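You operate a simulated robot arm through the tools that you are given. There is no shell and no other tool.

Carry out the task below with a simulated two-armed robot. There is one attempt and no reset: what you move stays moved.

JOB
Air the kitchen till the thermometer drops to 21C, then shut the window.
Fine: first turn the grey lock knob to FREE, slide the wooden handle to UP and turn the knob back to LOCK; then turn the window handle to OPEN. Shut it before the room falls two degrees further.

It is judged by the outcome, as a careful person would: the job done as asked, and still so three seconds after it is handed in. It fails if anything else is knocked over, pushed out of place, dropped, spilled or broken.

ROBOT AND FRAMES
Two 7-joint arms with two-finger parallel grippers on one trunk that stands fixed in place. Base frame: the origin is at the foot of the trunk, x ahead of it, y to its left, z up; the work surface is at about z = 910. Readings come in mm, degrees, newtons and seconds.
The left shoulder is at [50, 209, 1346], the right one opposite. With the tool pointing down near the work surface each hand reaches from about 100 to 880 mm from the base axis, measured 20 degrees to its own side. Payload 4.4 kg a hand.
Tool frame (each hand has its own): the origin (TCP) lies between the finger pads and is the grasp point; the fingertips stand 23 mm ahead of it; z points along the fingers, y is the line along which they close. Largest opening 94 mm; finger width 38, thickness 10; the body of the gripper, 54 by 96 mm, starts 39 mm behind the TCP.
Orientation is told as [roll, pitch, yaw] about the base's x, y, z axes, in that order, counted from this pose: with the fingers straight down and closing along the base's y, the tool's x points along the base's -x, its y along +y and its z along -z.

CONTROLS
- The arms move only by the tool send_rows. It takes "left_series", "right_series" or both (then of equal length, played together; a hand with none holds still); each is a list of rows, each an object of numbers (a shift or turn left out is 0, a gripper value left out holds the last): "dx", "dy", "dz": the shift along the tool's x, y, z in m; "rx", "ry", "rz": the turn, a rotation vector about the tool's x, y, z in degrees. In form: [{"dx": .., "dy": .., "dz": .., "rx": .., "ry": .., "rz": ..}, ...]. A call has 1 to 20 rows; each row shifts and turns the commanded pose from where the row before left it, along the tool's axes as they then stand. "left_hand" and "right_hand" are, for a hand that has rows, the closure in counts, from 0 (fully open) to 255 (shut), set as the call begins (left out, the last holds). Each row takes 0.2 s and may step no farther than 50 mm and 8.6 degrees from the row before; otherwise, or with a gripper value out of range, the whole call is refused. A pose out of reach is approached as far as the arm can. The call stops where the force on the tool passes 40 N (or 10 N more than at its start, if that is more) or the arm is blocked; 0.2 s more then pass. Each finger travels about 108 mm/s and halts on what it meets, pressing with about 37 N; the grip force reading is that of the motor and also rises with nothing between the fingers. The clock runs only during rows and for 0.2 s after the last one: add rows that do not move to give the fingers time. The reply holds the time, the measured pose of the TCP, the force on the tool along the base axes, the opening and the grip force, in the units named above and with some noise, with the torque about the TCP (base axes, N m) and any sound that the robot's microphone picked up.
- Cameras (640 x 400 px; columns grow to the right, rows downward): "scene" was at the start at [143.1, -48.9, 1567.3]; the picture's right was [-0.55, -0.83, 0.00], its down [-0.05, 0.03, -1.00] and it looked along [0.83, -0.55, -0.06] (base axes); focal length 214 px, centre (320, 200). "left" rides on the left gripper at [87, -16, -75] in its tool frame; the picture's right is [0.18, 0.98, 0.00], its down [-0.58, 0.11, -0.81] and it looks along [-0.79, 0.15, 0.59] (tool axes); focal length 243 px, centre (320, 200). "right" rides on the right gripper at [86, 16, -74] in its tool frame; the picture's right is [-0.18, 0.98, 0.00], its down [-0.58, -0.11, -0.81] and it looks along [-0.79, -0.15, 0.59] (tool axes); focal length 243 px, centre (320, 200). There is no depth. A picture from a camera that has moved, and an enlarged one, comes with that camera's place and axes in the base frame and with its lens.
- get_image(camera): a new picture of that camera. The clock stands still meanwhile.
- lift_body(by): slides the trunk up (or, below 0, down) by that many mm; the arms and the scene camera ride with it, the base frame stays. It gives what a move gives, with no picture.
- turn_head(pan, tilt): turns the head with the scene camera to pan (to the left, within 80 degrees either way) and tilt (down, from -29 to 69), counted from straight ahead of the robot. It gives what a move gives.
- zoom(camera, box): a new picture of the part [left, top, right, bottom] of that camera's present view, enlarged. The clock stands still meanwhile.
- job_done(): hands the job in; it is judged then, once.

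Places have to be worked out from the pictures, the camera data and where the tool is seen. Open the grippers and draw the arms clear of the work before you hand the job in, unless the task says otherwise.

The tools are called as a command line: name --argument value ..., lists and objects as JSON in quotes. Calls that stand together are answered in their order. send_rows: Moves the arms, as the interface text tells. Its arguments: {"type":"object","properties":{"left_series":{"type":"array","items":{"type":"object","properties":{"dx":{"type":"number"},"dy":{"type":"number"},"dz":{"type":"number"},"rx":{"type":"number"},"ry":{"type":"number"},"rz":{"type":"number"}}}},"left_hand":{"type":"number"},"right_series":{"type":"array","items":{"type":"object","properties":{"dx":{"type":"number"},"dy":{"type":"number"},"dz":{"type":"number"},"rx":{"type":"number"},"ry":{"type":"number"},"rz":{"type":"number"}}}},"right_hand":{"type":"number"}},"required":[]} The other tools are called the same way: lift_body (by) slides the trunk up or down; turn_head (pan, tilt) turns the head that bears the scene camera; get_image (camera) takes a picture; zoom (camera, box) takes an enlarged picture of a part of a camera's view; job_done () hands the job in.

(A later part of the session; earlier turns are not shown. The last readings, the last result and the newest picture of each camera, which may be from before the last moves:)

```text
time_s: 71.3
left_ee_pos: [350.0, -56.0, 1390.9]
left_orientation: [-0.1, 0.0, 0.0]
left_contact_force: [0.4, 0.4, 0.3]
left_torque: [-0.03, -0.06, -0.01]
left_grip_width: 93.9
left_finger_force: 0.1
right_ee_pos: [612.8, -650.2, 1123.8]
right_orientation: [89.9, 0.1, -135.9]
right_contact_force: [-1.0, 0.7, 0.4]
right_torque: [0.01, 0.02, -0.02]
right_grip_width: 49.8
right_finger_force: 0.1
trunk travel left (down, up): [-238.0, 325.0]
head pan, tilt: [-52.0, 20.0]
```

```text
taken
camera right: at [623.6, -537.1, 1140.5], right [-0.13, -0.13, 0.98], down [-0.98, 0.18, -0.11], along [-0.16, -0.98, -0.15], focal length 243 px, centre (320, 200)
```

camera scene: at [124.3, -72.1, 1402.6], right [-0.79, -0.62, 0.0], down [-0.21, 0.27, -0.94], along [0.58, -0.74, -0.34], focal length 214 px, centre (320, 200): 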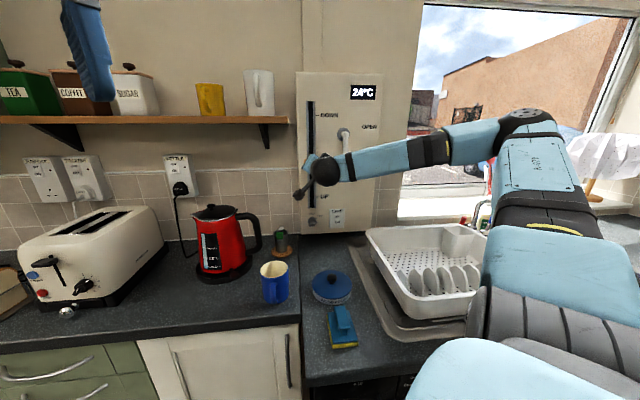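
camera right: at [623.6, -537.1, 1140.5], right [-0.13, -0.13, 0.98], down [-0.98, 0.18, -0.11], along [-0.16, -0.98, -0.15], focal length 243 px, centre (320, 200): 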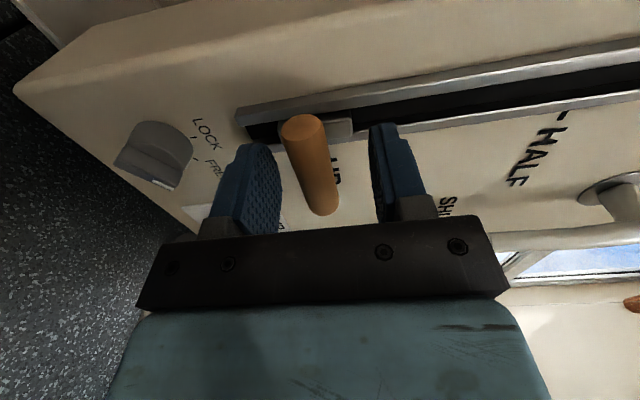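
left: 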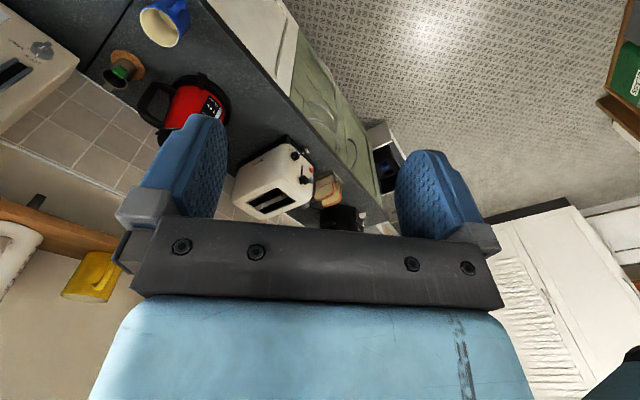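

Released; the last trunk step met resistance, suggesting an end stop near UP. I'll back off and look at the slider against the UP tick.

send_rows --right_series '[{"dz": -0.03}, {"dz": -0.04}, {}]'

zoom --camera "right" --box '[150, 20, 450, 190]'

zoom --camera "scene" --box '[270, 80, 400, 260]'

```text
time_s: 72.1
left_ee_pos: [349.8, -57.2, 1390.5]
left_orientation: [-0.1, 0.0, 0.1]
left_contact_force: [0.1, -0.7, 0.4]
left_torque: [0.02, 0.04, 0.0]
left_grip_width: 93.9
left_finger_force: 0.0
right_ee_pos: [567.1, -601.6, 1123.6]
right_orientation: [89.9, 0.0, -136.1]
right_contact_force: [-0.2, 0.0, 0.0]
right_torque: [-0.03, 0.01, 0.03]
right_grip_width: 49.8
right_finger_force: 0.0
trunk travel left (down, up): [-238.0, 325.0]
head pan, tilt: [-52.0, 20.0]
```

```text
2.13 times, centred on (300, 105) of right
camera zoom: at [575.8, -488.7, 1140.3], right [-0.13, -0.13, 0.98], down [-0.98, 0.18, -0.11], along [-0.16, -0.98, -0.15], focal length 518 px, centre (363, 403)
```

zoom: 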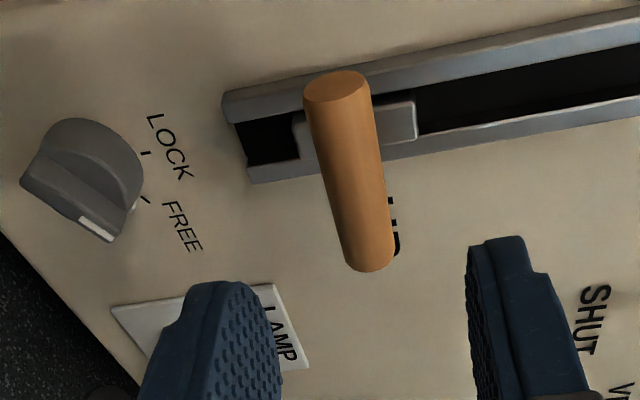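

```text
2.22 times, centred on (335, 170) of scene
camera zoom: at [124.8, -72.0, 1353.6], right [-0.79, -0.62, 0.0], down [-0.21, 0.27, -0.94], along [0.58, -0.74, -0.34], focal length 477 px, centre (287, 267)
```

zoom: 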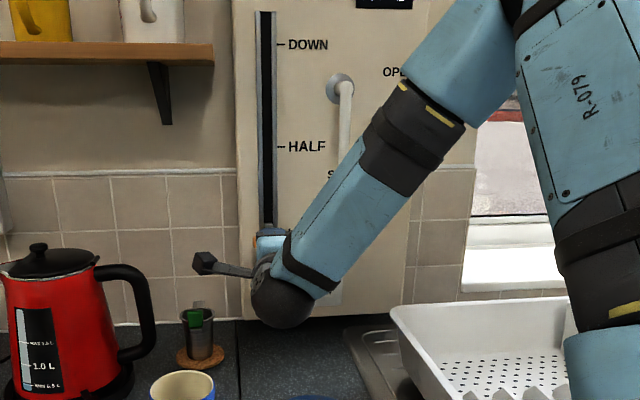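

The slider sits with its bar at z≈1121, right at the UP label. Next, return the knob to LOCK: I'll raise the hand, roll back to the +33° orientation used before, then lower with the trunk to the knob.

send_rows --right_series '[{"dy": 0.044, "ry": 1.0}, {"dy": 0.0425}, {"rx": 0.836, "ry": 1.157, "rz": -8.106}, {"rx": 0.836, "ry": 1.157, "rz": -8.106}, {"rx": 0.836, "ry": 1.157, "rz": -8.106}, {"rx": 0.836, "ry": 1.157, "rz": -8.106}, {"rx": 0.836, "ry": 1.157, "rz": -8.106}, {"rx": 0.836, "ry": 1.157, "rz": -8.106}, {"rx": 0.836, "ry": 1.157, "rz": -8.106}, {}]'

get_image --camera "right"

get_image --camera "scene"

```text
time_s: 74.3
left_ee_pos: [350.7, -56.6, 1391.4]
left_orientation: [-0.1, 0.1, 0.1]
left_contact_force: [0.3, 0.4, 0.7]
left_torque: [0.0, 0.0, -0.03]
left_grip_width: 93.8
left_finger_force: 0.0
right_ee_pos: [565.8, -601.6, 1210.2]
right_orientation: [74.4, -55.6, -117.8]
right_contact_force: [-0.1, -0.4, 0.2]
right_torque: [0.01, -0.01, -0.02]
right_grip_width: 49.7
right_finger_force: 0.2
trunk travel left (down, up): [-238.0, 325.0]
head pan, tilt: [-52.0, 20.0]
```

```text
taken
camera right: at [541.3, -501.0, 1159.2], right [0.55, 0.48, 0.69], down [-0.82, 0.17, 0.54], along [0.14, -0.86, 0.48], focal length 243 px, centre (320, 200)
```

right: 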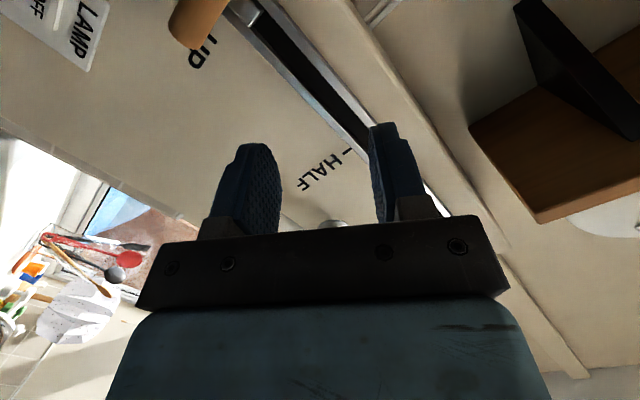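

```text
taken
camera scene: at [124.2, -72.1, 1353.7], right [-0.79, -0.62, 0.0], down [-0.21, 0.27, -0.94], along [0.58, -0.74, -0.34], focal length 214 px, centre (320, 200)
```

scene: 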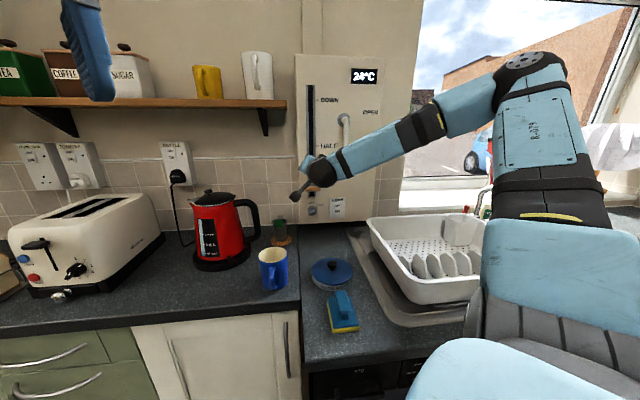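

Thermometer still 24°C. I'll shift ~11 mm right and lower the trunk 181 mm so the hand returns to the knob approach position.

send_rows --right_series '[{"dx": -0.0069, "dy": -0.0091, "dz": 0.005}, {}]'

lift_body --by -181

get_image --camera "right"

```text
time_s: 74.9
left_ee_pos: [350.1, -56.3, 1390.2]
left_orientation: [-0.1, 0.0, 0.1]
left_contact_force: [-0.4, 0.4, 0.0]
left_torque: [-0.03, 0.02, -0.01]
left_grip_width: 94.1
left_finger_force: 0.1
right_ee_pos: [560.0, -612.2, 1209.2]
right_orientation: [74.4, -55.6, -117.9]
right_contact_force: [0.3, 0.3, 0.2]
right_torque: [-0.01, 0.01, -0.01]
right_grip_width: 49.7
right_finger_force: 0.1
trunk travel left (down, up): [-238.0, 325.0]
head pan, tilt: [-52.0, 20.0]
```

```text
time_s: 76.9
left_ee_pos: [349.6, -57.9, 1210.2]
left_orientation: [-0.1, 0.0, 0.1]
left_contact_force: [0.7, -0.5, -0.5]
left_torque: [-0.03, 0.0, 0.01]
left_grip_width: 94.2
left_finger_force: 0.1
right_ee_pos: [560.4, -612.8, 1029.1]
right_orientation: [74.6, -55.5, -117.9]
right_contact_force: [0.1, -0.6, 0.3]
right_torque: [0.0, 0.04, -0.01]
right_grip_width: 49.4
right_finger_force: 0.0
trunk travel left (down, up): [-57.0, 506.0]
head pan, tilt: [-52.0, 20.0]
```

```text
taken
camera right: at [537.1, -512.3, 978.8], right [0.55, 0.47, 0.69], down [-0.82, 0.17, 0.54], along [0.14, -0.86, 0.48], focal length 243 px, centre (320, 200)
```

right: 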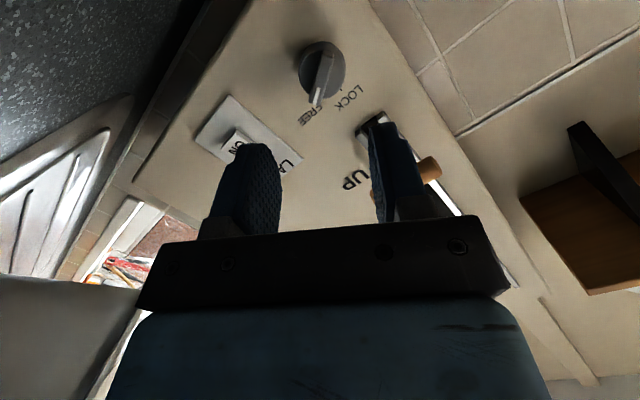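

Back at the earlier knob approach position. Advancing 70 mm along the tool axis, then checking.

send_rows --right_series '[{"dz": 0.025, "dy": 0.0006}, {"dz": 0.025}, {"dz": 0.02}, {}]'

zoom --camera "right" --box '[220, 50, 420, 200]'

```text
time_s: 77.9
left_ee_pos: [348.2, -56.8, 1208.6]
left_orientation: [-0.1, 0.0, 0.1]
left_contact_force: [0.6, -0.4, -0.3]
left_torque: [-0.03, -0.02, -0.01]
left_grip_width: 94.1
left_finger_force: 0.0
right_ee_pos: [611.4, -658.4, 1018.9]
right_orientation: [74.5, -55.6, -118.1]
right_contact_force: [-0.4, -0.6, 0.0]
right_torque: [0.01, 0.0, 0.01]
right_grip_width: 49.7
right_finger_force: 0.0
trunk travel left (down, up): [-57.0, 506.0]
head pan, tilt: [-52.0, 20.0]
```

```text
2.67 times, centred on (320, 125) of right
camera zoom: at [588.6, -557.4, 968.4], right [0.55, 0.47, 0.69], down [-0.82, 0.17, 0.54], along [0.14, -0.86, 0.48], focal length 647 px, centre (320, 400)
```

zoom: 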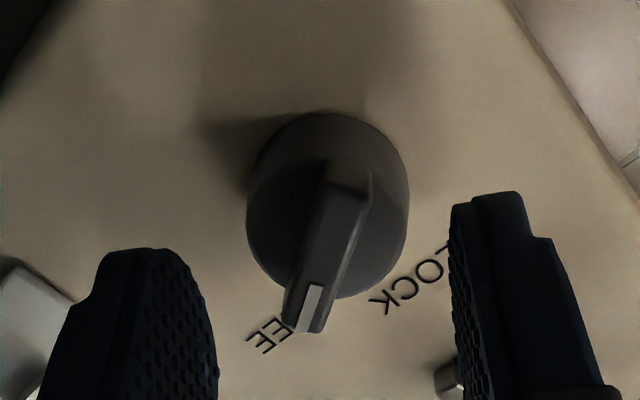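

Aligned with the disc. Advancing 21 mm and closing.

send_rows --right_series '[{"dz": 0.01}, {"dz": 0.011}, {}]'

send_rows --right_series '[{}, {}, {}]' --right_hand 255

zoom --camera "right" --box '[220, 50, 420, 200]'

```text
time_s: 78.7
left_ee_pos: [349.3, -57.8, 1210.2]
left_orientation: [-0.1, 0.1, 0.1]
left_contact_force: [-0.5, -0.3, -0.1]
left_torque: [0.0, -0.01, 0.03]
left_grip_width: 94.0
left_finger_force: 0.1
right_ee_pos: [629.3, -671.6, 1016.6]
right_orientation: [74.6, -55.6, -118.0]
right_contact_force: [-1.1, 0.2, -0.2]
right_torque: [0.0, 0.01, 0.04]
right_grip_width: 49.5
right_finger_force: 0.1
trunk travel left (down, up): [-57.0, 506.0]
head pan, tilt: [-52.0, 20.0]
```

```text
time_s: 79.5
left_ee_pos: [349.8, -56.9, 1208.9]
left_orientation: [-0.1, 0.0, 0.2]
left_contact_force: [0.0, 0.5, -0.2]
left_torque: [-0.03, 0.0, 0.01]
left_grip_width: 94.2
left_finger_force: 0.0
right_ee_pos: [628.5, -670.9, 1016.6]
right_orientation: [74.5, -55.6, -118.0]
right_contact_force: [3.9, -0.5, 1.6]
right_torque: [-0.04, 0.0, 0.15]
right_grip_width: 34.6
right_finger_force: 45.2
trunk travel left (down, up): [-57.0, 506.0]
head pan, tilt: [-52.0, 20.0]
```

```text
2.67 times, centred on (320, 125) of right
camera zoom: at [605.8, -570.5, 965.4], right [0.55, 0.47, 0.69], down [-0.82, 0.17, 0.54], along [0.14, -0.86, 0.48], focal length 647 px, centre (320, 400)
```

zoom: 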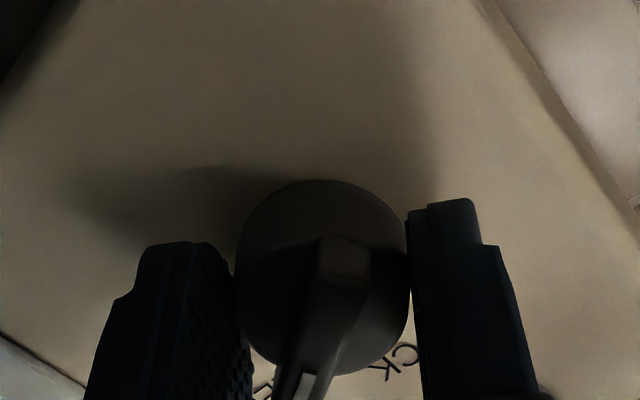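

Gripped (34.6 mm). Turning back counter-clockwise about 61° to LOCK.

send_rows --right_series '[{"rx": 1.0, "ry": -0.13, "rz": -6.0}, {"rx": 1.0, "ry": -0.13, "rz": -6.0}, {"rx": 1.0, "ry": -0.13, "rz": -6.0}, {"rx": 1.0, "ry": -0.13, "rz": -6.0}, {"rx": 1.0, "ry": -0.13, "rz": -6.0}, {"rx": 1.0, "ry": -0.13, "rz": -6.0}, {"rx": 1.0, "ry": -0.13, "rz": -6.0}, {"rx": 1.0, "ry": -0.13, "rz": -6.0}, {"rx": 1.0, "ry": -0.13, "rz": -6.0}, {"rx": 1.0, "ry": -0.13, "rz": -6.0}, {}]'

zoom --camera "right" --box '[220, 50, 420, 200]'

```text
time_s: 81.9
left_ee_pos: [350.7, -56.4, 1209.3]
left_orientation: [-0.1, 0.0, 0.1]
left_contact_force: [-0.3, -0.5, 0.4]
left_torque: [0.01, 0.01, 0.03]
left_grip_width: 94.0
left_finger_force: 0.1
right_ee_pos: [628.4, -671.5, 1016.7]
right_orientation: [-73.6, -60.8, 25.1]
right_contact_force: [7.3, 7.1, -1.2]
right_torque: [0.51, -0.29, 0.21]
right_grip_width: 34.4
right_finger_force: 44.8
trunk travel left (down, up): [-57.0, 506.0]
head pan, tilt: [-52.0, 20.0]
```

```text
2.67 times, centred on (320, 125) of right
camera zoom: at [554.4, -621.7, 943.4], right [0.71, 0.64, -0.3], down [-0.32, 0.67, 0.67], along [0.63, -0.38, 0.68], focal length 647 px, centre (320, 400)
```

zoom: 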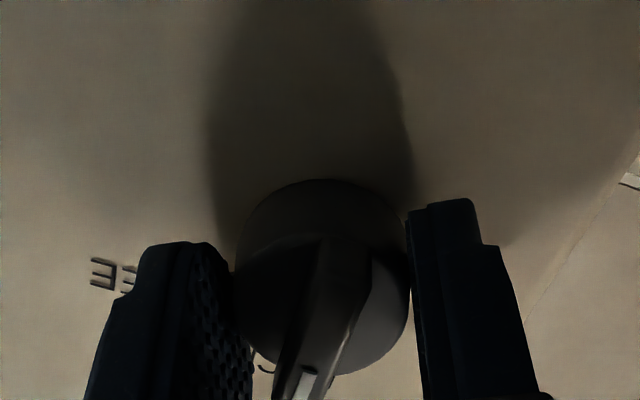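

The knob returned with a bit of end-stop torque. Releasing, backing off and checking.

send_rows --right_series '[{}, {}, {"dz": -0.02}, {"dz": -0.025}, {}]' --right_hand 110

zoom --camera "right" --box '[220, 20, 420, 170]'

```text
time_s: 83.1
left_ee_pos: [350.1, -57.4, 1209.0]
left_orientation: [-0.1, 0.0, 0.2]
left_contact_force: [0.5, 0.4, -0.4]
left_torque: [-0.03, 0.0, 0.02]
left_grip_width: 93.7
left_finger_force: 0.0
right_ee_pos: [599.8, -635.8, 1020.9]
right_orientation: [-73.4, -60.9, 24.9]
right_contact_force: [0.0, -0.2, -0.2]
right_torque: [0.03, -0.02, 0.03]
right_grip_width: 53.4
right_finger_force: 0.1
trunk travel left (down, up): [-57.0, 506.0]
head pan, tilt: [-52.0, 20.0]
```

```text
2.67 times, centred on (320, 95) of right
camera zoom: at [525.2, -587.1, 949.3], right [0.71, 0.64, -0.3], down [-0.32, 0.67, 0.67], along [0.63, -0.38, 0.68], focal length 647 px, centre (320, 480)
```

zoom: 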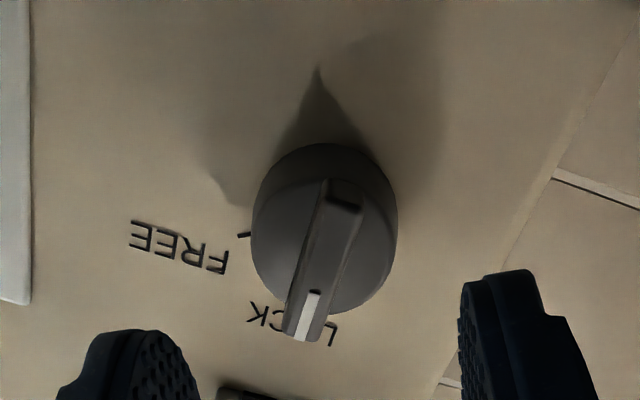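

Knob is back at LOCK. I'll back off further and raise the trunk to check the slider against the UP tick.

send_rows --right_series '[{"dz": -0.025}, {"dz": -0.025}, {}]'

lift_body --by 100

get_image --camera "right"

get_image --camera "scene"

```text
time_s: 83.9
left_ee_pos: [349.3, -57.4, 1209.8]
left_orientation: [-0.1, -0.1, 0.1]
left_contact_force: [-0.7, -0.4, -0.1]
left_torque: [-0.01, -0.04, 0.01]
left_grip_width: 93.9
left_finger_force: 0.1
right_ee_pos: [568.8, -599.9, 1029.8]
right_orientation: [-73.5, -60.9, 25.0]
right_contact_force: [0.7, -0.6, -0.4]
right_torque: [-0.01, 0.02, 0.02]
right_grip_width: 53.6
right_finger_force: 0.1
trunk travel left (down, up): [-57.0, 506.0]
head pan, tilt: [-52.0, 20.0]
```

```text
time_s: 85.2
left_ee_pos: [349.2, -57.2, 1309.0]
left_orientation: [0.0, 0.1, 0.1]
left_contact_force: [-0.1, -1.1, -0.5]
left_torque: [-0.02, 0.0, 0.0]
left_grip_width: 94.2
left_finger_force: 0.0
right_ee_pos: [568.2, -599.8, 1128.8]
right_orientation: [-73.6, -61.0, 24.9]
right_contact_force: [-1.0, -0.4, -0.2]
right_torque: [0.02, 0.0, 0.03]
right_grip_width: 53.6
right_finger_force: 0.1
trunk travel left (down, up): [-157.0, 406.0]
head pan, tilt: [-52.0, 20.0]
```

```text
taken
camera right: at [494.7, -550.7, 1056.3], right [0.71, 0.64, -0.3], down [-0.32, 0.67, 0.67], along [0.63, -0.38, 0.68], focal length 243 px, centre (320, 200)
```

right: 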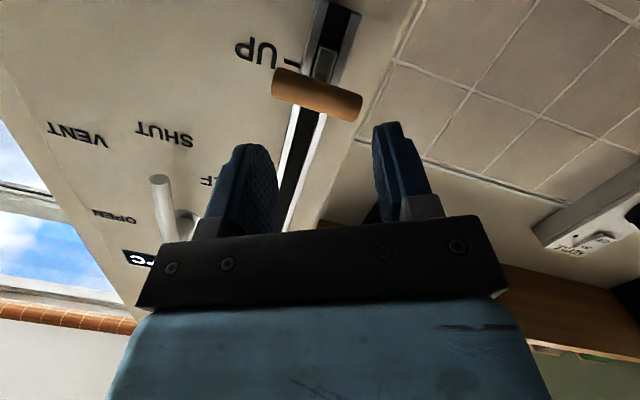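

```text
taken
camera scene: at [124.3, -72.1, 1272.6], right [-0.79, -0.62, 0.0], down [-0.21, 0.27, -0.94], along [0.58, -0.74, -0.34], focal length 214 px, centre (320, 200)
```

scene: 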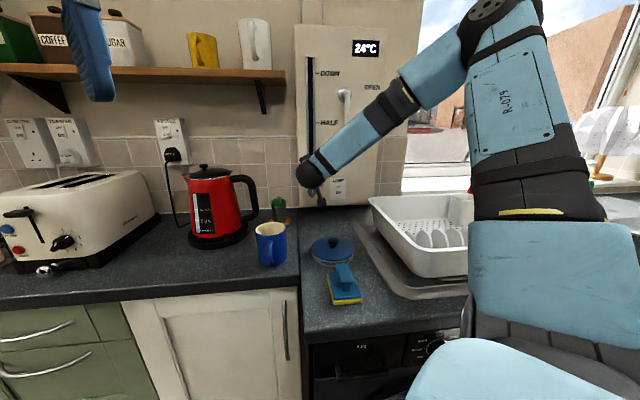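

Let me zoom in on the slider carriage against the UP tick.

zoom --camera "right" --box '[220, 0, 400, 135]'

```text
2.96 times, centred on (310, 68) of right
camera zoom: at [494.7, -550.7, 1056.3], right [0.71, 0.64, -0.3], down [-0.32, 0.67, 0.67], along [0.63, -0.38, 0.68], focal length 719 px, centre (350, 593)
```

zoom: 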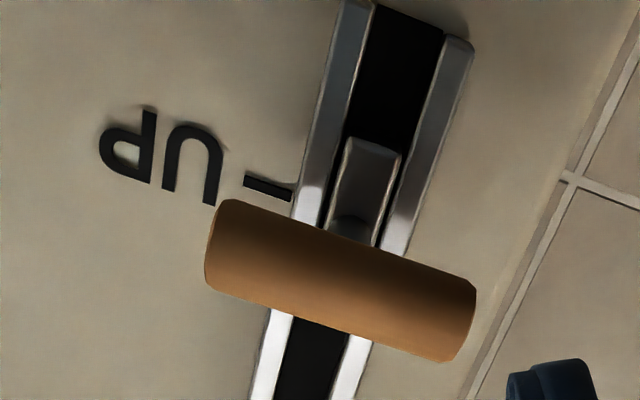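

The carriage is centred on the UP tick, knob is at LOCK. Now the window lever: I'll raise the hand to z≈1280 and square the tool, beginning the roll to the camera-up orientation where the wrist has range for the lever arc.

send_rows --right_series '[{"dx": -0.033, "dy": -0.0172, "dz": -0.0051}, {"dx": -0.033, "dy": -0.0172, "dz": -0.0051}, {"dx": -0.033, "dy": -0.0172, "dz": -0.0051}, {"dx": -0.033, "dy": -0.0172, "dz": -0.0051}, {"rx": -0.88, "ry": -2.24, "rz": 6.77}, {"rx": -0.88, "ry": -2.24, "rz": 6.77}, {"rx": -0.88, "ry": -2.24, "rz": 6.77}, {"rx": -0.88, "ry": -2.24, "rz": 6.77}, {}]'

get_image --camera "scene"

```text
time_s: 87.2
left_ee_pos: [349.8, -56.8, 1309.8]
left_orientation: [-0.2, 0.0, 0.2]
left_contact_force: [-0.1, -0.1, -0.7]
left_torque: [-0.03, 0.0, 0.03]
left_grip_width: 94.2
left_finger_force: 0.1
right_ee_pos: [572.3, -600.3, 1281.3]
right_orientation: [-77.5, -89.4, 32.5]
right_contact_force: [-0.8, 0.5, -0.9]
right_torque: [-0.01, 0.02, 0.02]
right_grip_width: 53.5
right_finger_force: 0.0
trunk travel left (down, up): [-157.0, 406.0]
head pan, tilt: [-52.0, 20.0]
```

```text
taken
camera scene: at [124.1, -71.6, 1272.7], right [-0.79, -0.62, 0.0], down [-0.21, 0.27, -0.94], along [0.58, -0.74, -0.34], focal length 214 px, centre (320, 200)
```

scene: 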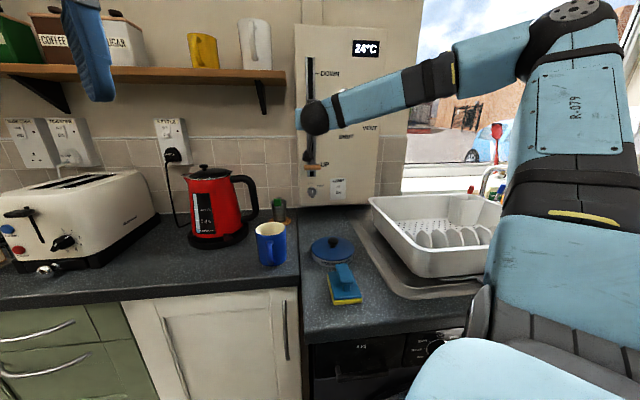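

Squared up at n=829, z=1281. Shifting 130 mm right in front of the lever and rolling toward camera-up.

send_rows --right_series '[{"dy": -0.0433}, {"dy": -0.0433}, {"dy": -0.0433}, {"rz": 8.18}, {"rz": 8.18}, {"rz": 8.18}, {"rz": 8.18}, {"rz": 8.18}, {"rz": 8.18}, {"rz": 8.18}, {"rz": 8.18}, {"rz": 8.18}, {"rz": 8.18}, {"rz": 8.18}, {}]'

get_image --camera "right"

```text
time_s: 90.5
left_ee_pos: [350.6, -56.4, 1309.5]
left_orientation: [0.0, 0.1, 0.0]
left_contact_force: [0.4, -0.4, -0.8]
left_torque: [0.01, -0.03, -0.02]
left_grip_width: 93.8
left_finger_force: 0.1
right_ee_pos: [478.5, -690.5, 1279.8]
right_orientation: [89.8, -0.6, -135.0]
right_contact_force: [0.1, -0.1, -0.3]
right_torque: [0.01, -0.03, 0.0]
right_grip_width: 53.6
right_finger_force: 0.1
trunk travel left (down, up): [-157.0, 406.0]
head pan, tilt: [-52.0, 20.0]
```

```text
taken
camera right: at [486.9, -576.6, 1296.8], right [-0.12, -0.13, 0.98], down [-0.98, 0.16, -0.1], along [-0.14, -0.98, -0.14], focal length 243 px, centre (320, 200)
```

right: 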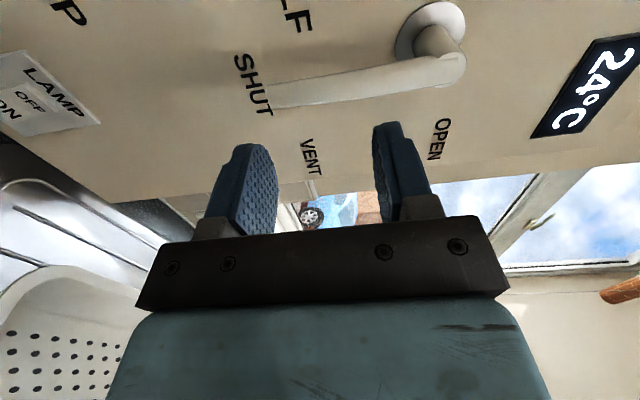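

Good view of the lever and labels: OPEN is to the right of the hub (lever horizontal), VENT at 45°. I'll finish the roll to camera-up with the fingers wider open.

send_rows --right_series '[{"rz": 8.18}, {"rz": 8.18}, {"rz": 8.18}, {"rz": 8.18}, {"rz": 8.18}, {"rz": 8.18}, {"rz": 8.18}, {"rz": 8.18}, {"rz": 8.18}, {"rz": 8.18}, {"rz": 8.18}, {}]' --right_hand 65

get_image --camera "right"

get_image --camera "scene"

```text
time_s: 93.0
left_ee_pos: [350.4, -56.6, 1310.0]
left_orientation: [-0.1, -0.1, 0.1]
left_contact_force: [0.0, 0.4, 0.8]
left_torque: [-0.01, -0.01, -0.02]
left_grip_width: 94.2
left_finger_force: 0.0
right_ee_pos: [479.1, -689.8, 1280.0]
right_orientation: [69.8, 89.6, -155.2]
right_contact_force: [0.1, -1.3, 0.5]
right_torque: [0.02, 0.01, 0.01]
right_grip_width: 70.1
right_finger_force: 0.1
trunk travel left (down, up): [-157.0, 406.0]
head pan, tilt: [-52.0, 20.0]
```

```text
taken
camera right: at [415.3, -649.3, 1367.9], right [-0.7, -0.7, -0.18], down [-0.5, 0.64, -0.58], along [0.52, -0.32, -0.8], focal length 243 px, centre (320, 200)
```

right: 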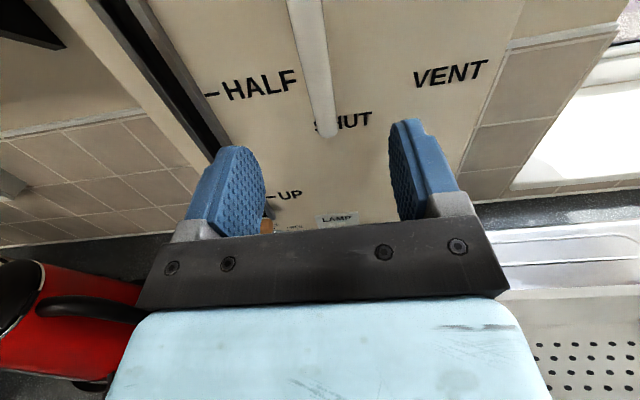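

```text
taken
camera scene: at [124.1, -72.0, 1272.7], right [-0.79, -0.62, 0.0], down [-0.21, 0.27, -0.94], along [0.58, -0.74, -0.34], focal length 214 px, centre (320, 200)
```

scene: 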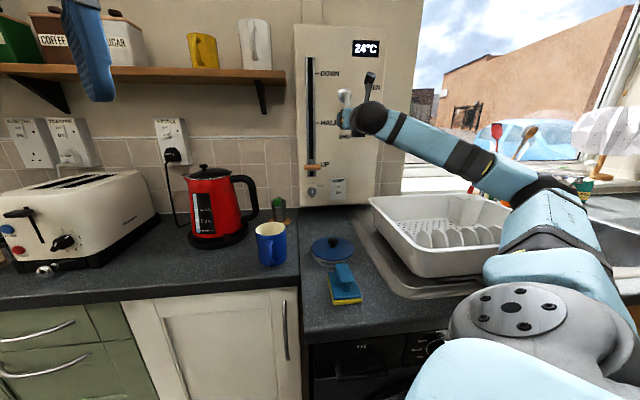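

Slider UP and knob LOCK are confirmed in the scene view; the lever (s≈149) is centred between the open fingers. Approaching to straddle it at ~80 mm below the hub.

send_rows --right_series '[{"dz": 0.025}, {"dz": 0.025}, {"dz": 0.023}, {}]'

get_image --camera "right"

```text
time_s: 94.0
left_ee_pos: [350.7, -57.2, 1309.9]
left_orientation: [-0.2, -0.1, 0.1]
left_contact_force: [-1.0, 0.0, -1.1]
left_torque: [-0.01, -0.02, -0.02]
left_grip_width: 94.0
left_finger_force: 0.0
right_ee_pos: [530.3, -740.8, 1281.6]
right_orientation: [77.7, 89.4, -147.3]
right_contact_force: [-0.5, -0.1, 0.4]
right_torque: [0.01, 0.02, -0.01]
right_grip_width: 70.0
right_finger_force: 0.1
trunk travel left (down, up): [-157.0, 406.0]
head pan, tilt: [-52.0, 20.0]
```

```text
taken
camera right: at [466.4, -700.2, 1368.4], right [-0.7, -0.7, -0.17], down [-0.5, 0.64, -0.58], along [0.52, -0.32, -0.8], focal length 243 px, centre (320, 200)
```

right: 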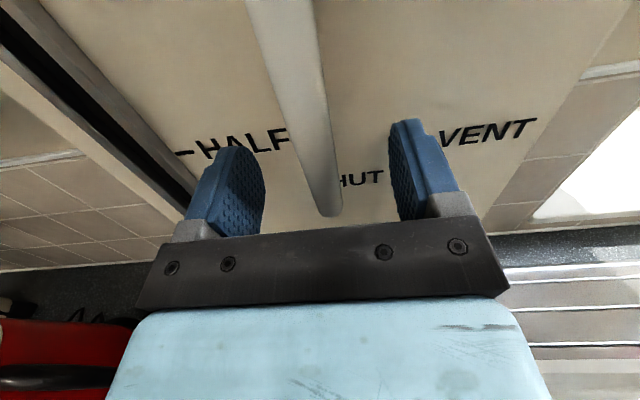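

The lever is caged between the fingers. Before opening, I'll back off and rehearse the 90° arc in free space to be sure the arm can follow it.

send_rows --right_series '[{"dz": -0.035}, {"dz": -0.035}, {"dx": 0.00078, "dy": 0.01096, "rz": -8.18}, {"dx": 0.00078, "dy": 0.01096, "rz": -8.18}, {"dx": 0.00078, "dy": 0.01096, "rz": -8.18}, {"dx": 0.00078, "dy": 0.01096, "rz": -8.18}, {"dx": 0.00078, "dy": 0.01096, "rz": -8.18}, {"dx": 0.00078, "dy": 0.01096, "rz": -8.18}, {"dx": 0.00078, "dy": 0.01096, "rz": -8.18}, {"dx": 0.00078, "dy": 0.01096, "rz": -8.18}, {"dx": 0.00078, "dy": 0.01096, "rz": -8.18}, {"dx": 0.00078, "dy": 0.01096, "rz": -8.18}, {"dx": 0.00078, "dy": 0.01096, "rz": -8.18}, {}]'

get_image --camera "scene"

get_image --camera "right"

```text
time_s: 97.0
left_ee_pos: [350.0, -57.3, 1308.9]
left_orientation: [-0.1, 0.0, 0.1]
left_contact_force: [-0.1, -0.8, -1.0]
left_torque: [0.03, 0.01, 0.03]
left_grip_width: 93.8
left_finger_force: 0.1
right_ee_pos: [427.4, -747.8, 1358.6]
right_orientation: [89.7, -0.6, -135.0]
right_contact_force: [-0.7, -0.2, -0.6]
right_torque: [-0.02, -0.01, 0.01]
right_grip_width: 70.3
right_finger_force: 0.0
trunk travel left (down, up): [-157.0, 406.0]
head pan, tilt: [-52.0, 20.0]
```

```text
taken
camera scene: at [124.1, -72.2, 1272.7], right [-0.79, -0.62, 0.0], down [-0.21, 0.27, -0.94], along [0.58, -0.74, -0.34], focal length 214 px, centre (320, 200)
```

scene: 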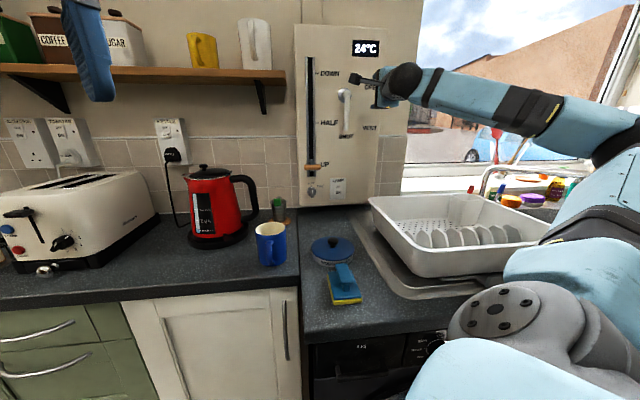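

```text
taken
camera right: at [435.6, -634.2, 1375.2], right [-0.12, -0.12, 0.98], down [-0.98, 0.16, -0.1], along [-0.14, -0.98, -0.14], focal length 243 px, centre (320, 200)
```

right: 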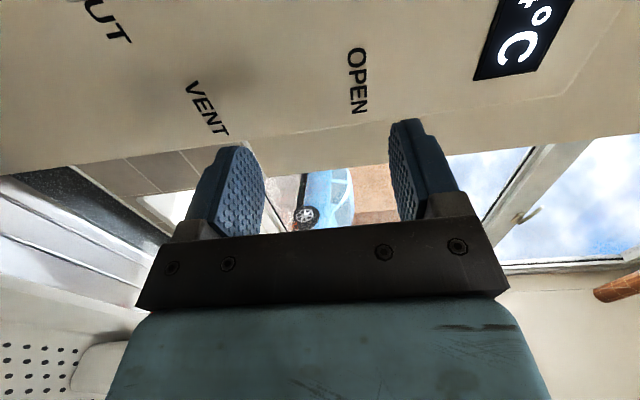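

The arc is fully reachable and the thermometer stays visible to the scene camera. I'll test two more steps past 90°, then return along the arc and re-cage the lever.

send_rows --right_series '[{"dx": 0.00078, "dy": 0.01096, "rz": -8.18}, {"dx": 0.00078, "dy": 0.01096, "rz": -8.18}, {}, {"dx": 0.00078, "dy": -0.01096, "rz": 8.18}, {"dx": 0.00078, "dy": -0.01096, "rz": 8.18}, {"dx": 0.00078, "dy": -0.01096, "rz": 8.18}, {"dx": 0.00078, "dy": -0.01096, "rz": 8.18}, {"dx": 0.00078, "dy": -0.01096, "rz": 8.18}, {"dx": 0.00078, "dy": -0.01096, "rz": 8.18}, {"dx": 0.00078, "dy": -0.01096, "rz": 8.18}, {"dx": 0.00078, "dy": -0.01096, "rz": 8.18}, {"dx": 0.00078, "dy": -0.01096, "rz": 8.18}, {"dx": 0.00078, "dy": -0.01096, "rz": 8.18}, {"dx": 0.00078, "dy": -0.01096, "rz": 8.18}, {"dx": 0.00078, "dy": -0.01096, "rz": 8.18}, {"dx": 0.00078, "dy": -0.01096, "rz": 8.18}, {}]'

get_image --camera "right"

```text
time_s: 100.7
left_ee_pos: [349.6, -56.6, 1308.7]
left_orientation: [-0.2, 0.1, 0.0]
left_contact_force: [-0.3, 0.2, -0.3]
left_torque: [0.0, 0.0, -0.03]
left_grip_width: 94.2
left_finger_force: 0.0
right_ee_pos: [479.5, -692.5, 1280.1]
right_orientation: [74.5, 89.5, -150.3]
right_contact_force: [1.1, -0.3, -0.6]
right_torque: [0.03, -0.03, 0.0]
right_grip_width: 70.1
right_finger_force: 0.2
trunk travel left (down, up): [-157.0, 406.0]
head pan, tilt: [-52.0, 20.0]
```

```text
taken
camera right: at [416.7, -651.3, 1367.7], right [-0.7, -0.7, -0.18], down [-0.5, 0.64, -0.58], along [0.52, -0.32, -0.8], focal length 243 px, centre (320, 200)
```

right: 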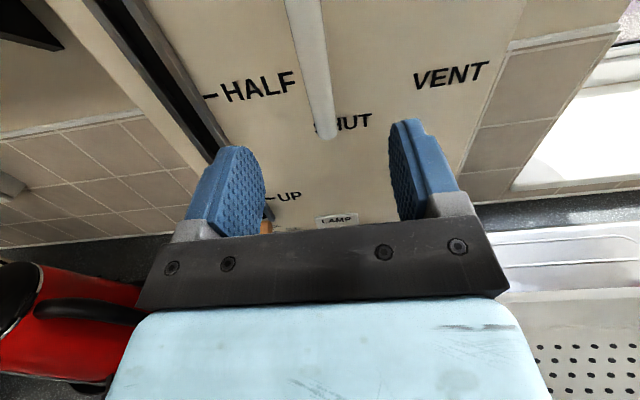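

Everything tracks. Now approach and cage the lever with the fingers partly closed (~26 mm around the ~19 mm lever).

send_rows --right_series '[{"dz": 0.025}, {"dz": 0.025}, {"dz": 0.021}, {}]'

send_rows --right_series '[{}, {}]' --right_hand 184

get_image --camera "right"

```text
time_s: 101.7
left_ee_pos: [348.1, -55.5, 1309.3]
left_orientation: [-0.1, 0.0, 0.1]
left_contact_force: [0.7, 0.1, 0.1]
left_torque: [0.01, 0.0, -0.03]
left_grip_width: 94.0
left_finger_force: 0.2
right_ee_pos: [530.5, -743.6, 1280.7]
right_orientation: [77.5, 89.4, -147.4]
right_contact_force: [-1.1, -0.9, 0.5]
right_torque: [-0.02, 0.0, 0.0]
right_grip_width: 69.8
right_finger_force: 0.0
trunk travel left (down, up): [-157.0, 406.0]
head pan, tilt: [-52.0, 20.0]
```

```text
time_s: 102.2
left_ee_pos: [348.8, -56.5, 1309.0]
left_orientation: [-0.1, 0.0, 0.1]
left_contact_force: [-0.3, -0.1, 0.3]
left_torque: [-0.04, 0.01, 0.03]
left_grip_width: 94.2
left_finger_force: 0.1
right_ee_pos: [530.0, -743.2, 1280.7]
right_orientation: [73.1, 89.4, -151.9]
right_contact_force: [-0.2, 0.4, -0.4]
right_torque: [0.02, 0.01, 0.0]
right_grip_width: 25.9
right_finger_force: 0.1
trunk travel left (down, up): [-157.0, 406.0]
head pan, tilt: [-52.0, 20.0]
```

```text
taken
camera right: at [466.8, -701.8, 1367.5], right [-0.7, -0.7, -0.17], down [-0.5, 0.64, -0.58], along [0.52, -0.32, -0.8], focal length 243 px, centre (320, 200)
```

right: 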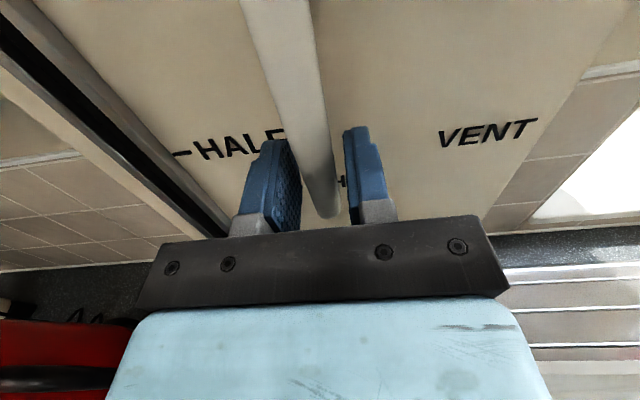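

Caged without contact. Starting the opening turn: 11 steps along the arc.

send_rows --right_series '[{"dx": 0.00085, "dy": 0.01138, "rz": -8.5}, {"dx": 0.00085, "dy": 0.01138, "rz": -8.5}, {"dx": 0.00085, "dy": 0.01138, "rz": -8.5}, {"dx": 0.00085, "dy": 0.01138, "rz": -8.5}, {"dx": 0.00085, "dy": 0.01138, "rz": -8.5}, {"dx": 0.00085, "dy": 0.01138, "rz": -8.5}, {"dx": 0.00085, "dy": 0.01138, "rz": -8.5}, {"dx": 0.00085, "dy": 0.01138, "rz": -8.5}, {"dx": 0.00085, "dy": 0.01138, "rz": -8.5}, {"dx": 0.00085, "dy": 0.01138, "rz": -8.5}, {"dx": 0.00085, "dy": 0.01138, "rz": -8.5}]'

get_image --camera "scene"

get_image --camera "right"

```text
time_s: 104.7
left_ee_pos: [350.4, -56.7, 1310.2]
left_orientation: [-0.1, 0.1, 0.1]
left_contact_force: [0.0, -0.1, 0.1]
left_torque: [0.0, -0.02, 0.02]
left_grip_width: 94.0
left_finger_force: 0.0
right_ee_pos: [476.1, -795.8, 1362.8]
right_orientation: [89.9, -4.2, -135.0]
right_contact_force: [-0.1, 0.3, -2.4]
right_torque: [0.05, -0.03, -0.01]
right_grip_width: 27.0
right_finger_force: 1.1
trunk travel left (down, up): [-157.0, 406.0]
head pan, tilt: [-52.0, 20.0]
```

```text
taken
camera scene: at [124.0, -71.6, 1272.7], right [-0.79, -0.62, 0.0], down [-0.21, 0.27, -0.94], along [0.58, -0.74, -0.34], focal length 214 px, centre (320, 200)
```

scene: 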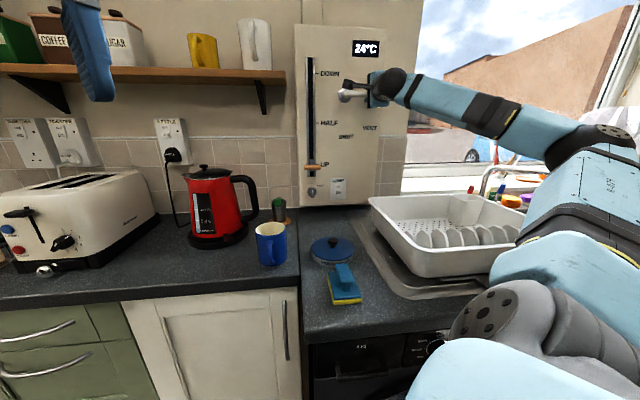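

```text
taken
camera right: at [484.9, -682.1, 1374.2], right [-0.08, -0.08, 0.99], down [-0.99, 0.15, -0.06], along [-0.15, -0.98, -0.09], focal length 243 px, centre (320, 200)
```

right: 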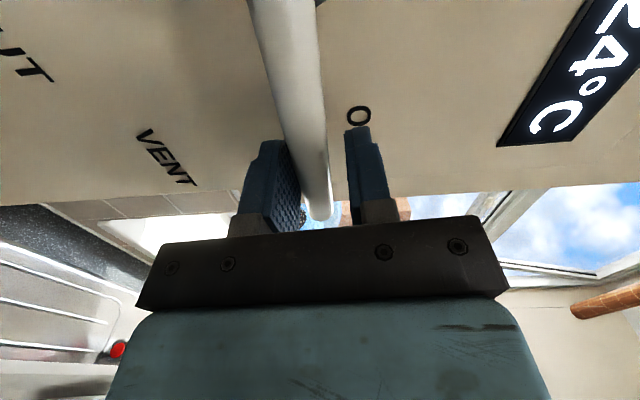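

The lever turned to about horizontal. Let me zoom in on the scene view to see lever, OPEN label, thermometer and window.

zoom --camera "scene" --box '[290, 20, 450, 150]'

zoom --camera "right" --box '[220, 0, 420, 240]'

```text
3.08 times, centred on (370, 85) of scene
camera zoom: at [124.0, -71.6, 1272.7], right [-0.79, -0.62, 0.0], down [-0.21, 0.27, -0.94], along [0.58, -0.74, -0.34], focal length 660 px, centre (166, 554)
```

zoom: 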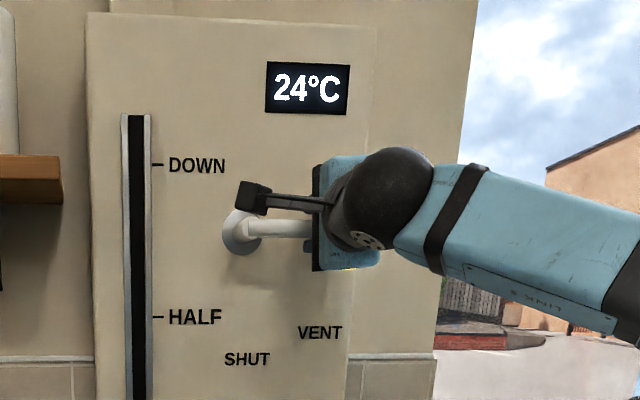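

```text
1.67 times, centred on (320, 120) of right
camera zoom: at [484.9, -682.1, 1374.2], right [-0.08, -0.08, 0.99], down [-0.99, 0.15, -0.06], along [-0.15, -0.98, -0.09], focal length 404 px, centre (320, 333)
```

zoom: 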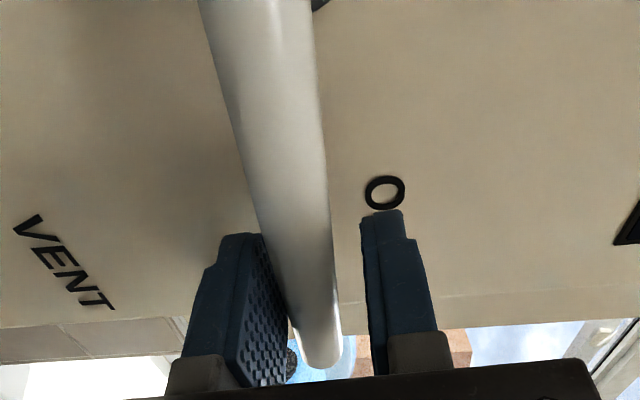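

Lever is about horizontal beneath the OPEN label. I'll nudge a few degrees further to feel for the end of travel.

send_rows --right_series '[{"dx": 0.0002, "dy": 0.0054, "rz": -4}, {"dx": 0.0001, "dy": 0.004, "rz": -3}, {}]'

zoom --camera "scene" --box '[290, 20, 450, 150]'

get_image --camera "right"

```text
time_s: 105.5
left_ee_pos: [351.5, -59.6, 1309.5]
left_orientation: [0.0, -0.1, 0.1]
left_contact_force: [-0.6, -0.5, -0.4]
left_torque: [-0.04, 0.03, -0.03]
left_grip_width: 93.9
left_finger_force: 0.0
right_ee_pos: [479.9, -798.5, 1367.8]
right_orientation: [89.4, -11.1, -134.9]
right_contact_force: [-5.3, 10.8, -28.7]
right_torque: [0.7, -0.23, -0.19]
right_grip_width: 37.7
right_finger_force: 13.3
trunk travel left (down, up): [-157.0, 406.0]
head pan, tilt: [-52.0, 20.0]
```

```text
3.08 times, centred on (370, 85) of scene
camera zoom: at [125.3, -73.7, 1272.1], right [-0.79, -0.62, 0.0], down [-0.21, 0.27, -0.94], along [0.58, -0.74, -0.34], focal length 660 px, centre (166, 554)
```

zoom: 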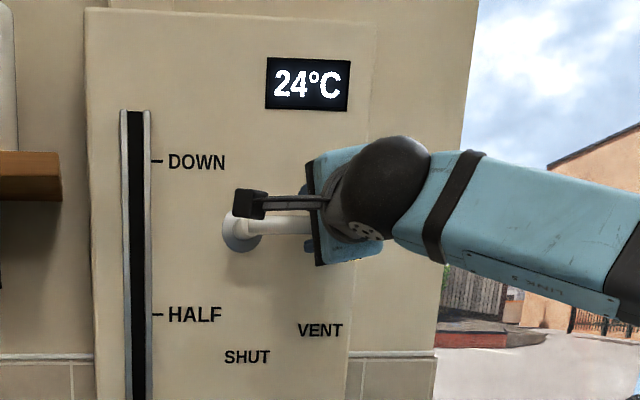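

```text
taken
camera right: at [489.1, -683.6, 1368.5], right [0.01, 0.0, 1.0], down [-0.99, 0.15, 0.01], along [-0.15, -0.99, 0.0], focal length 243 px, centre (320, 200)
```

right: 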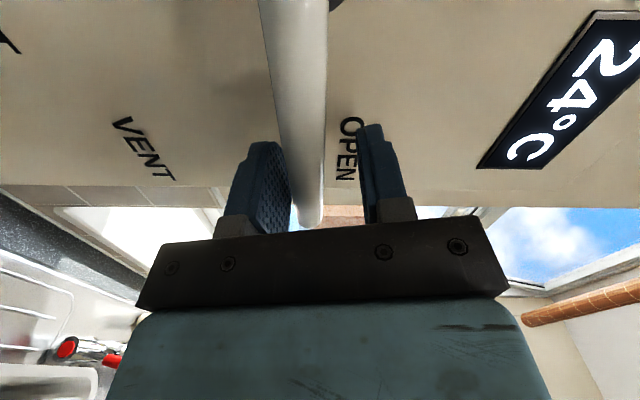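

The lever is against its stop at OPEN (28 N reaction). I'll relax back a few degrees and wait, watching the thermometer.

send_rows --right_series '[{"dx": 0.0002, "dy": -0.0067, "rz": 5}, {}, {}, {}, {}]'

zoom --camera "scene" --box '[290, 20, 450, 150]'

```text
time_s: 106.7
left_ee_pos: [349.8, -57.8, 1309.0]
left_orientation: [0.1, 0.0, 0.1]
left_contact_force: [-0.2, -0.1, -1.0]
left_torque: [-0.02, -0.02, 0.0]
left_grip_width: 93.8
left_finger_force: 0.0
right_ee_pos: [477.4, -798.9, 1364.2]
right_orientation: [89.7, -6.0, -135.1]
right_contact_force: [0.1, -3.8, -6.9]
right_torque: [0.08, -0.05, 0.04]
right_grip_width: 29.3
right_finger_force: 3.8
trunk travel left (down, up): [-157.0, 406.0]
head pan, tilt: [-52.0, 20.0]
```

```text
3.08 times, centred on (370, 85) of scene
camera zoom: at [124.7, -73.5, 1272.5], right [-0.79, -0.62, 0.0], down [-0.21, 0.27, -0.94], along [0.58, -0.74, -0.34], focal length 660 px, centre (166, 554)
```

zoom: 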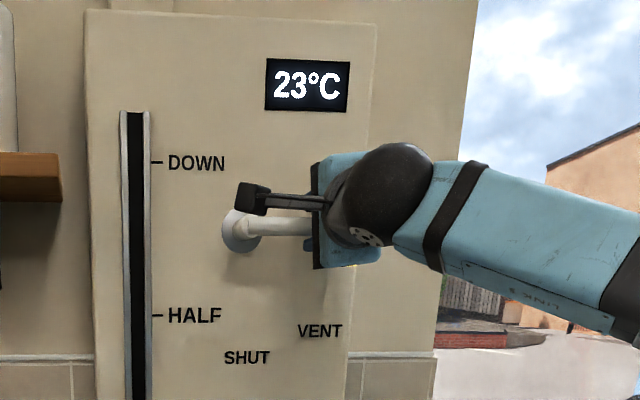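

It reads 23°C – it's cooling. Waiting in short steps.

send_rows --right_series '[{"dx": 0.0001, "dy": -0.002, "rz": 1.5}, {}, {}]'

zoom --camera "scene" --box '[290, 20, 450, 150]'

```text
time_s: 107.5
left_ee_pos: [349.0, -59.0, 1309.2]
left_orientation: [0.1, 0.0, 0.1]
left_contact_force: [0.5, -0.4, -0.5]
left_torque: [0.01, -0.03, 0.02]
left_grip_width: 94.0
left_finger_force: 0.1
right_ee_pos: [476.5, -797.3, 1363.2]
right_orientation: [89.8, -4.6, -135.1]
right_contact_force: [0.2, 0.3, -1.5]
right_torque: [0.02, -0.02, 0.01]
right_grip_width: 26.8
right_finger_force: 1.3
trunk travel left (down, up): [-157.0, 406.0]
head pan, tilt: [-52.0, 20.0]
```

```text
3.08 times, centred on (370, 85) of scene
camera zoom: at [124.2, -72.3, 1272.7], right [-0.79, -0.62, 0.0], down [-0.21, 0.27, -0.94], along [0.58, -0.74, -0.34], focal length 660 px, centre (166, 554)
```

zoom: 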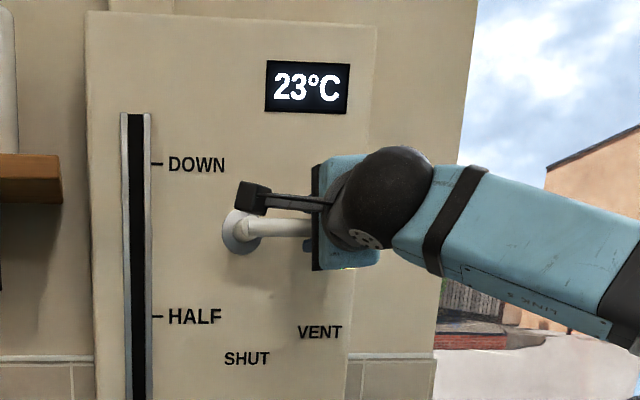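

Still 23°C. Waiting another second.

send_rows --right_series '[{}, {}, {}, {}]'

zoom --camera "scene" --box '[290, 20, 450, 150]'

```text
time_s: 108.5
left_ee_pos: [348.9, -58.4, 1310.1]
left_orientation: [-0.1, 0.0, 0.1]
left_contact_force: [-0.2, -0.7, 0.1]
left_torque: [-0.03, 0.0, -0.02]
left_grip_width: 94.0
left_finger_force: 0.1
right_ee_pos: [476.3, -798.4, 1364.1]
right_orientation: [89.8, -4.6, -135.0]
right_contact_force: [-0.2, -0.1, -1.9]
right_torque: [0.04, -0.02, -0.03]
right_grip_width: 26.8
right_finger_force: 0.3
trunk travel left (down, up): [-157.0, 406.0]
head pan, tilt: [-52.0, 20.0]
```

```text
3.08 times, centred on (370, 85) of scene
camera zoom: at [124.1, -72.2, 1272.7], right [-0.79, -0.62, 0.0], down [-0.21, 0.27, -0.94], along [0.58, -0.74, -0.34], focal length 660 px, centre (166, 554)
```

zoom: 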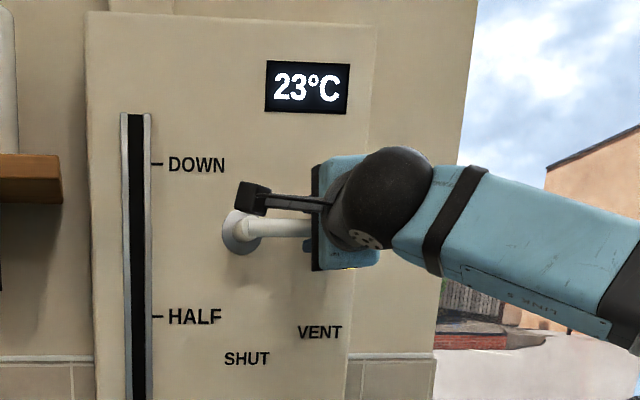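

Still 23°C at t=108.5. Waiting on.

send_rows --right_series '[{}, {}, {}, {}]'

zoom --camera "scene" --box '[290, 20, 450, 150]'

```text
time_s: 109.5
left_ee_pos: [350.2, -56.8, 1310.0]
left_orientation: [-0.1, 0.0, 0.1]
left_contact_force: [0.1, 0.0, -0.1]
left_torque: [0.0, 0.03, 0.01]
left_grip_width: 94.2
left_finger_force: 0.0
right_ee_pos: [477.2, -797.4, 1362.9]
right_orientation: [89.7, -4.6, -134.9]
right_contact_force: [0.3, -0.4, -1.1]
right_torque: [0.0, -0.02, -0.03]
right_grip_width: 26.7
right_finger_force: 0.5
trunk travel left (down, up): [-157.0, 406.0]
head pan, tilt: [-52.0, 20.0]
```

```text
3.08 times, centred on (370, 85) of scene
camera zoom: at [124.2, -72.2, 1272.7], right [-0.79, -0.62, 0.0], down [-0.21, 0.27, -0.94], along [0.58, -0.74, -0.34], focal length 660 px, centre (166, 554)
```

zoom: 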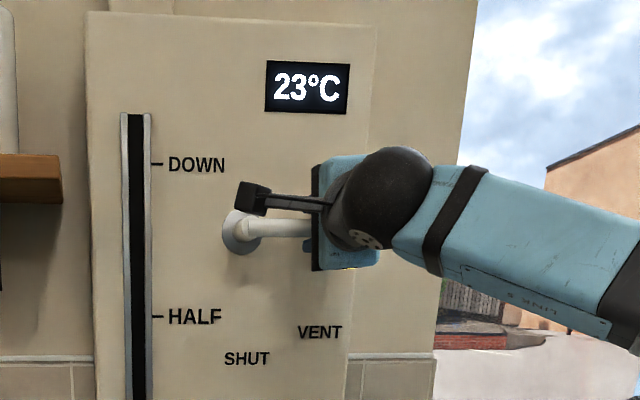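

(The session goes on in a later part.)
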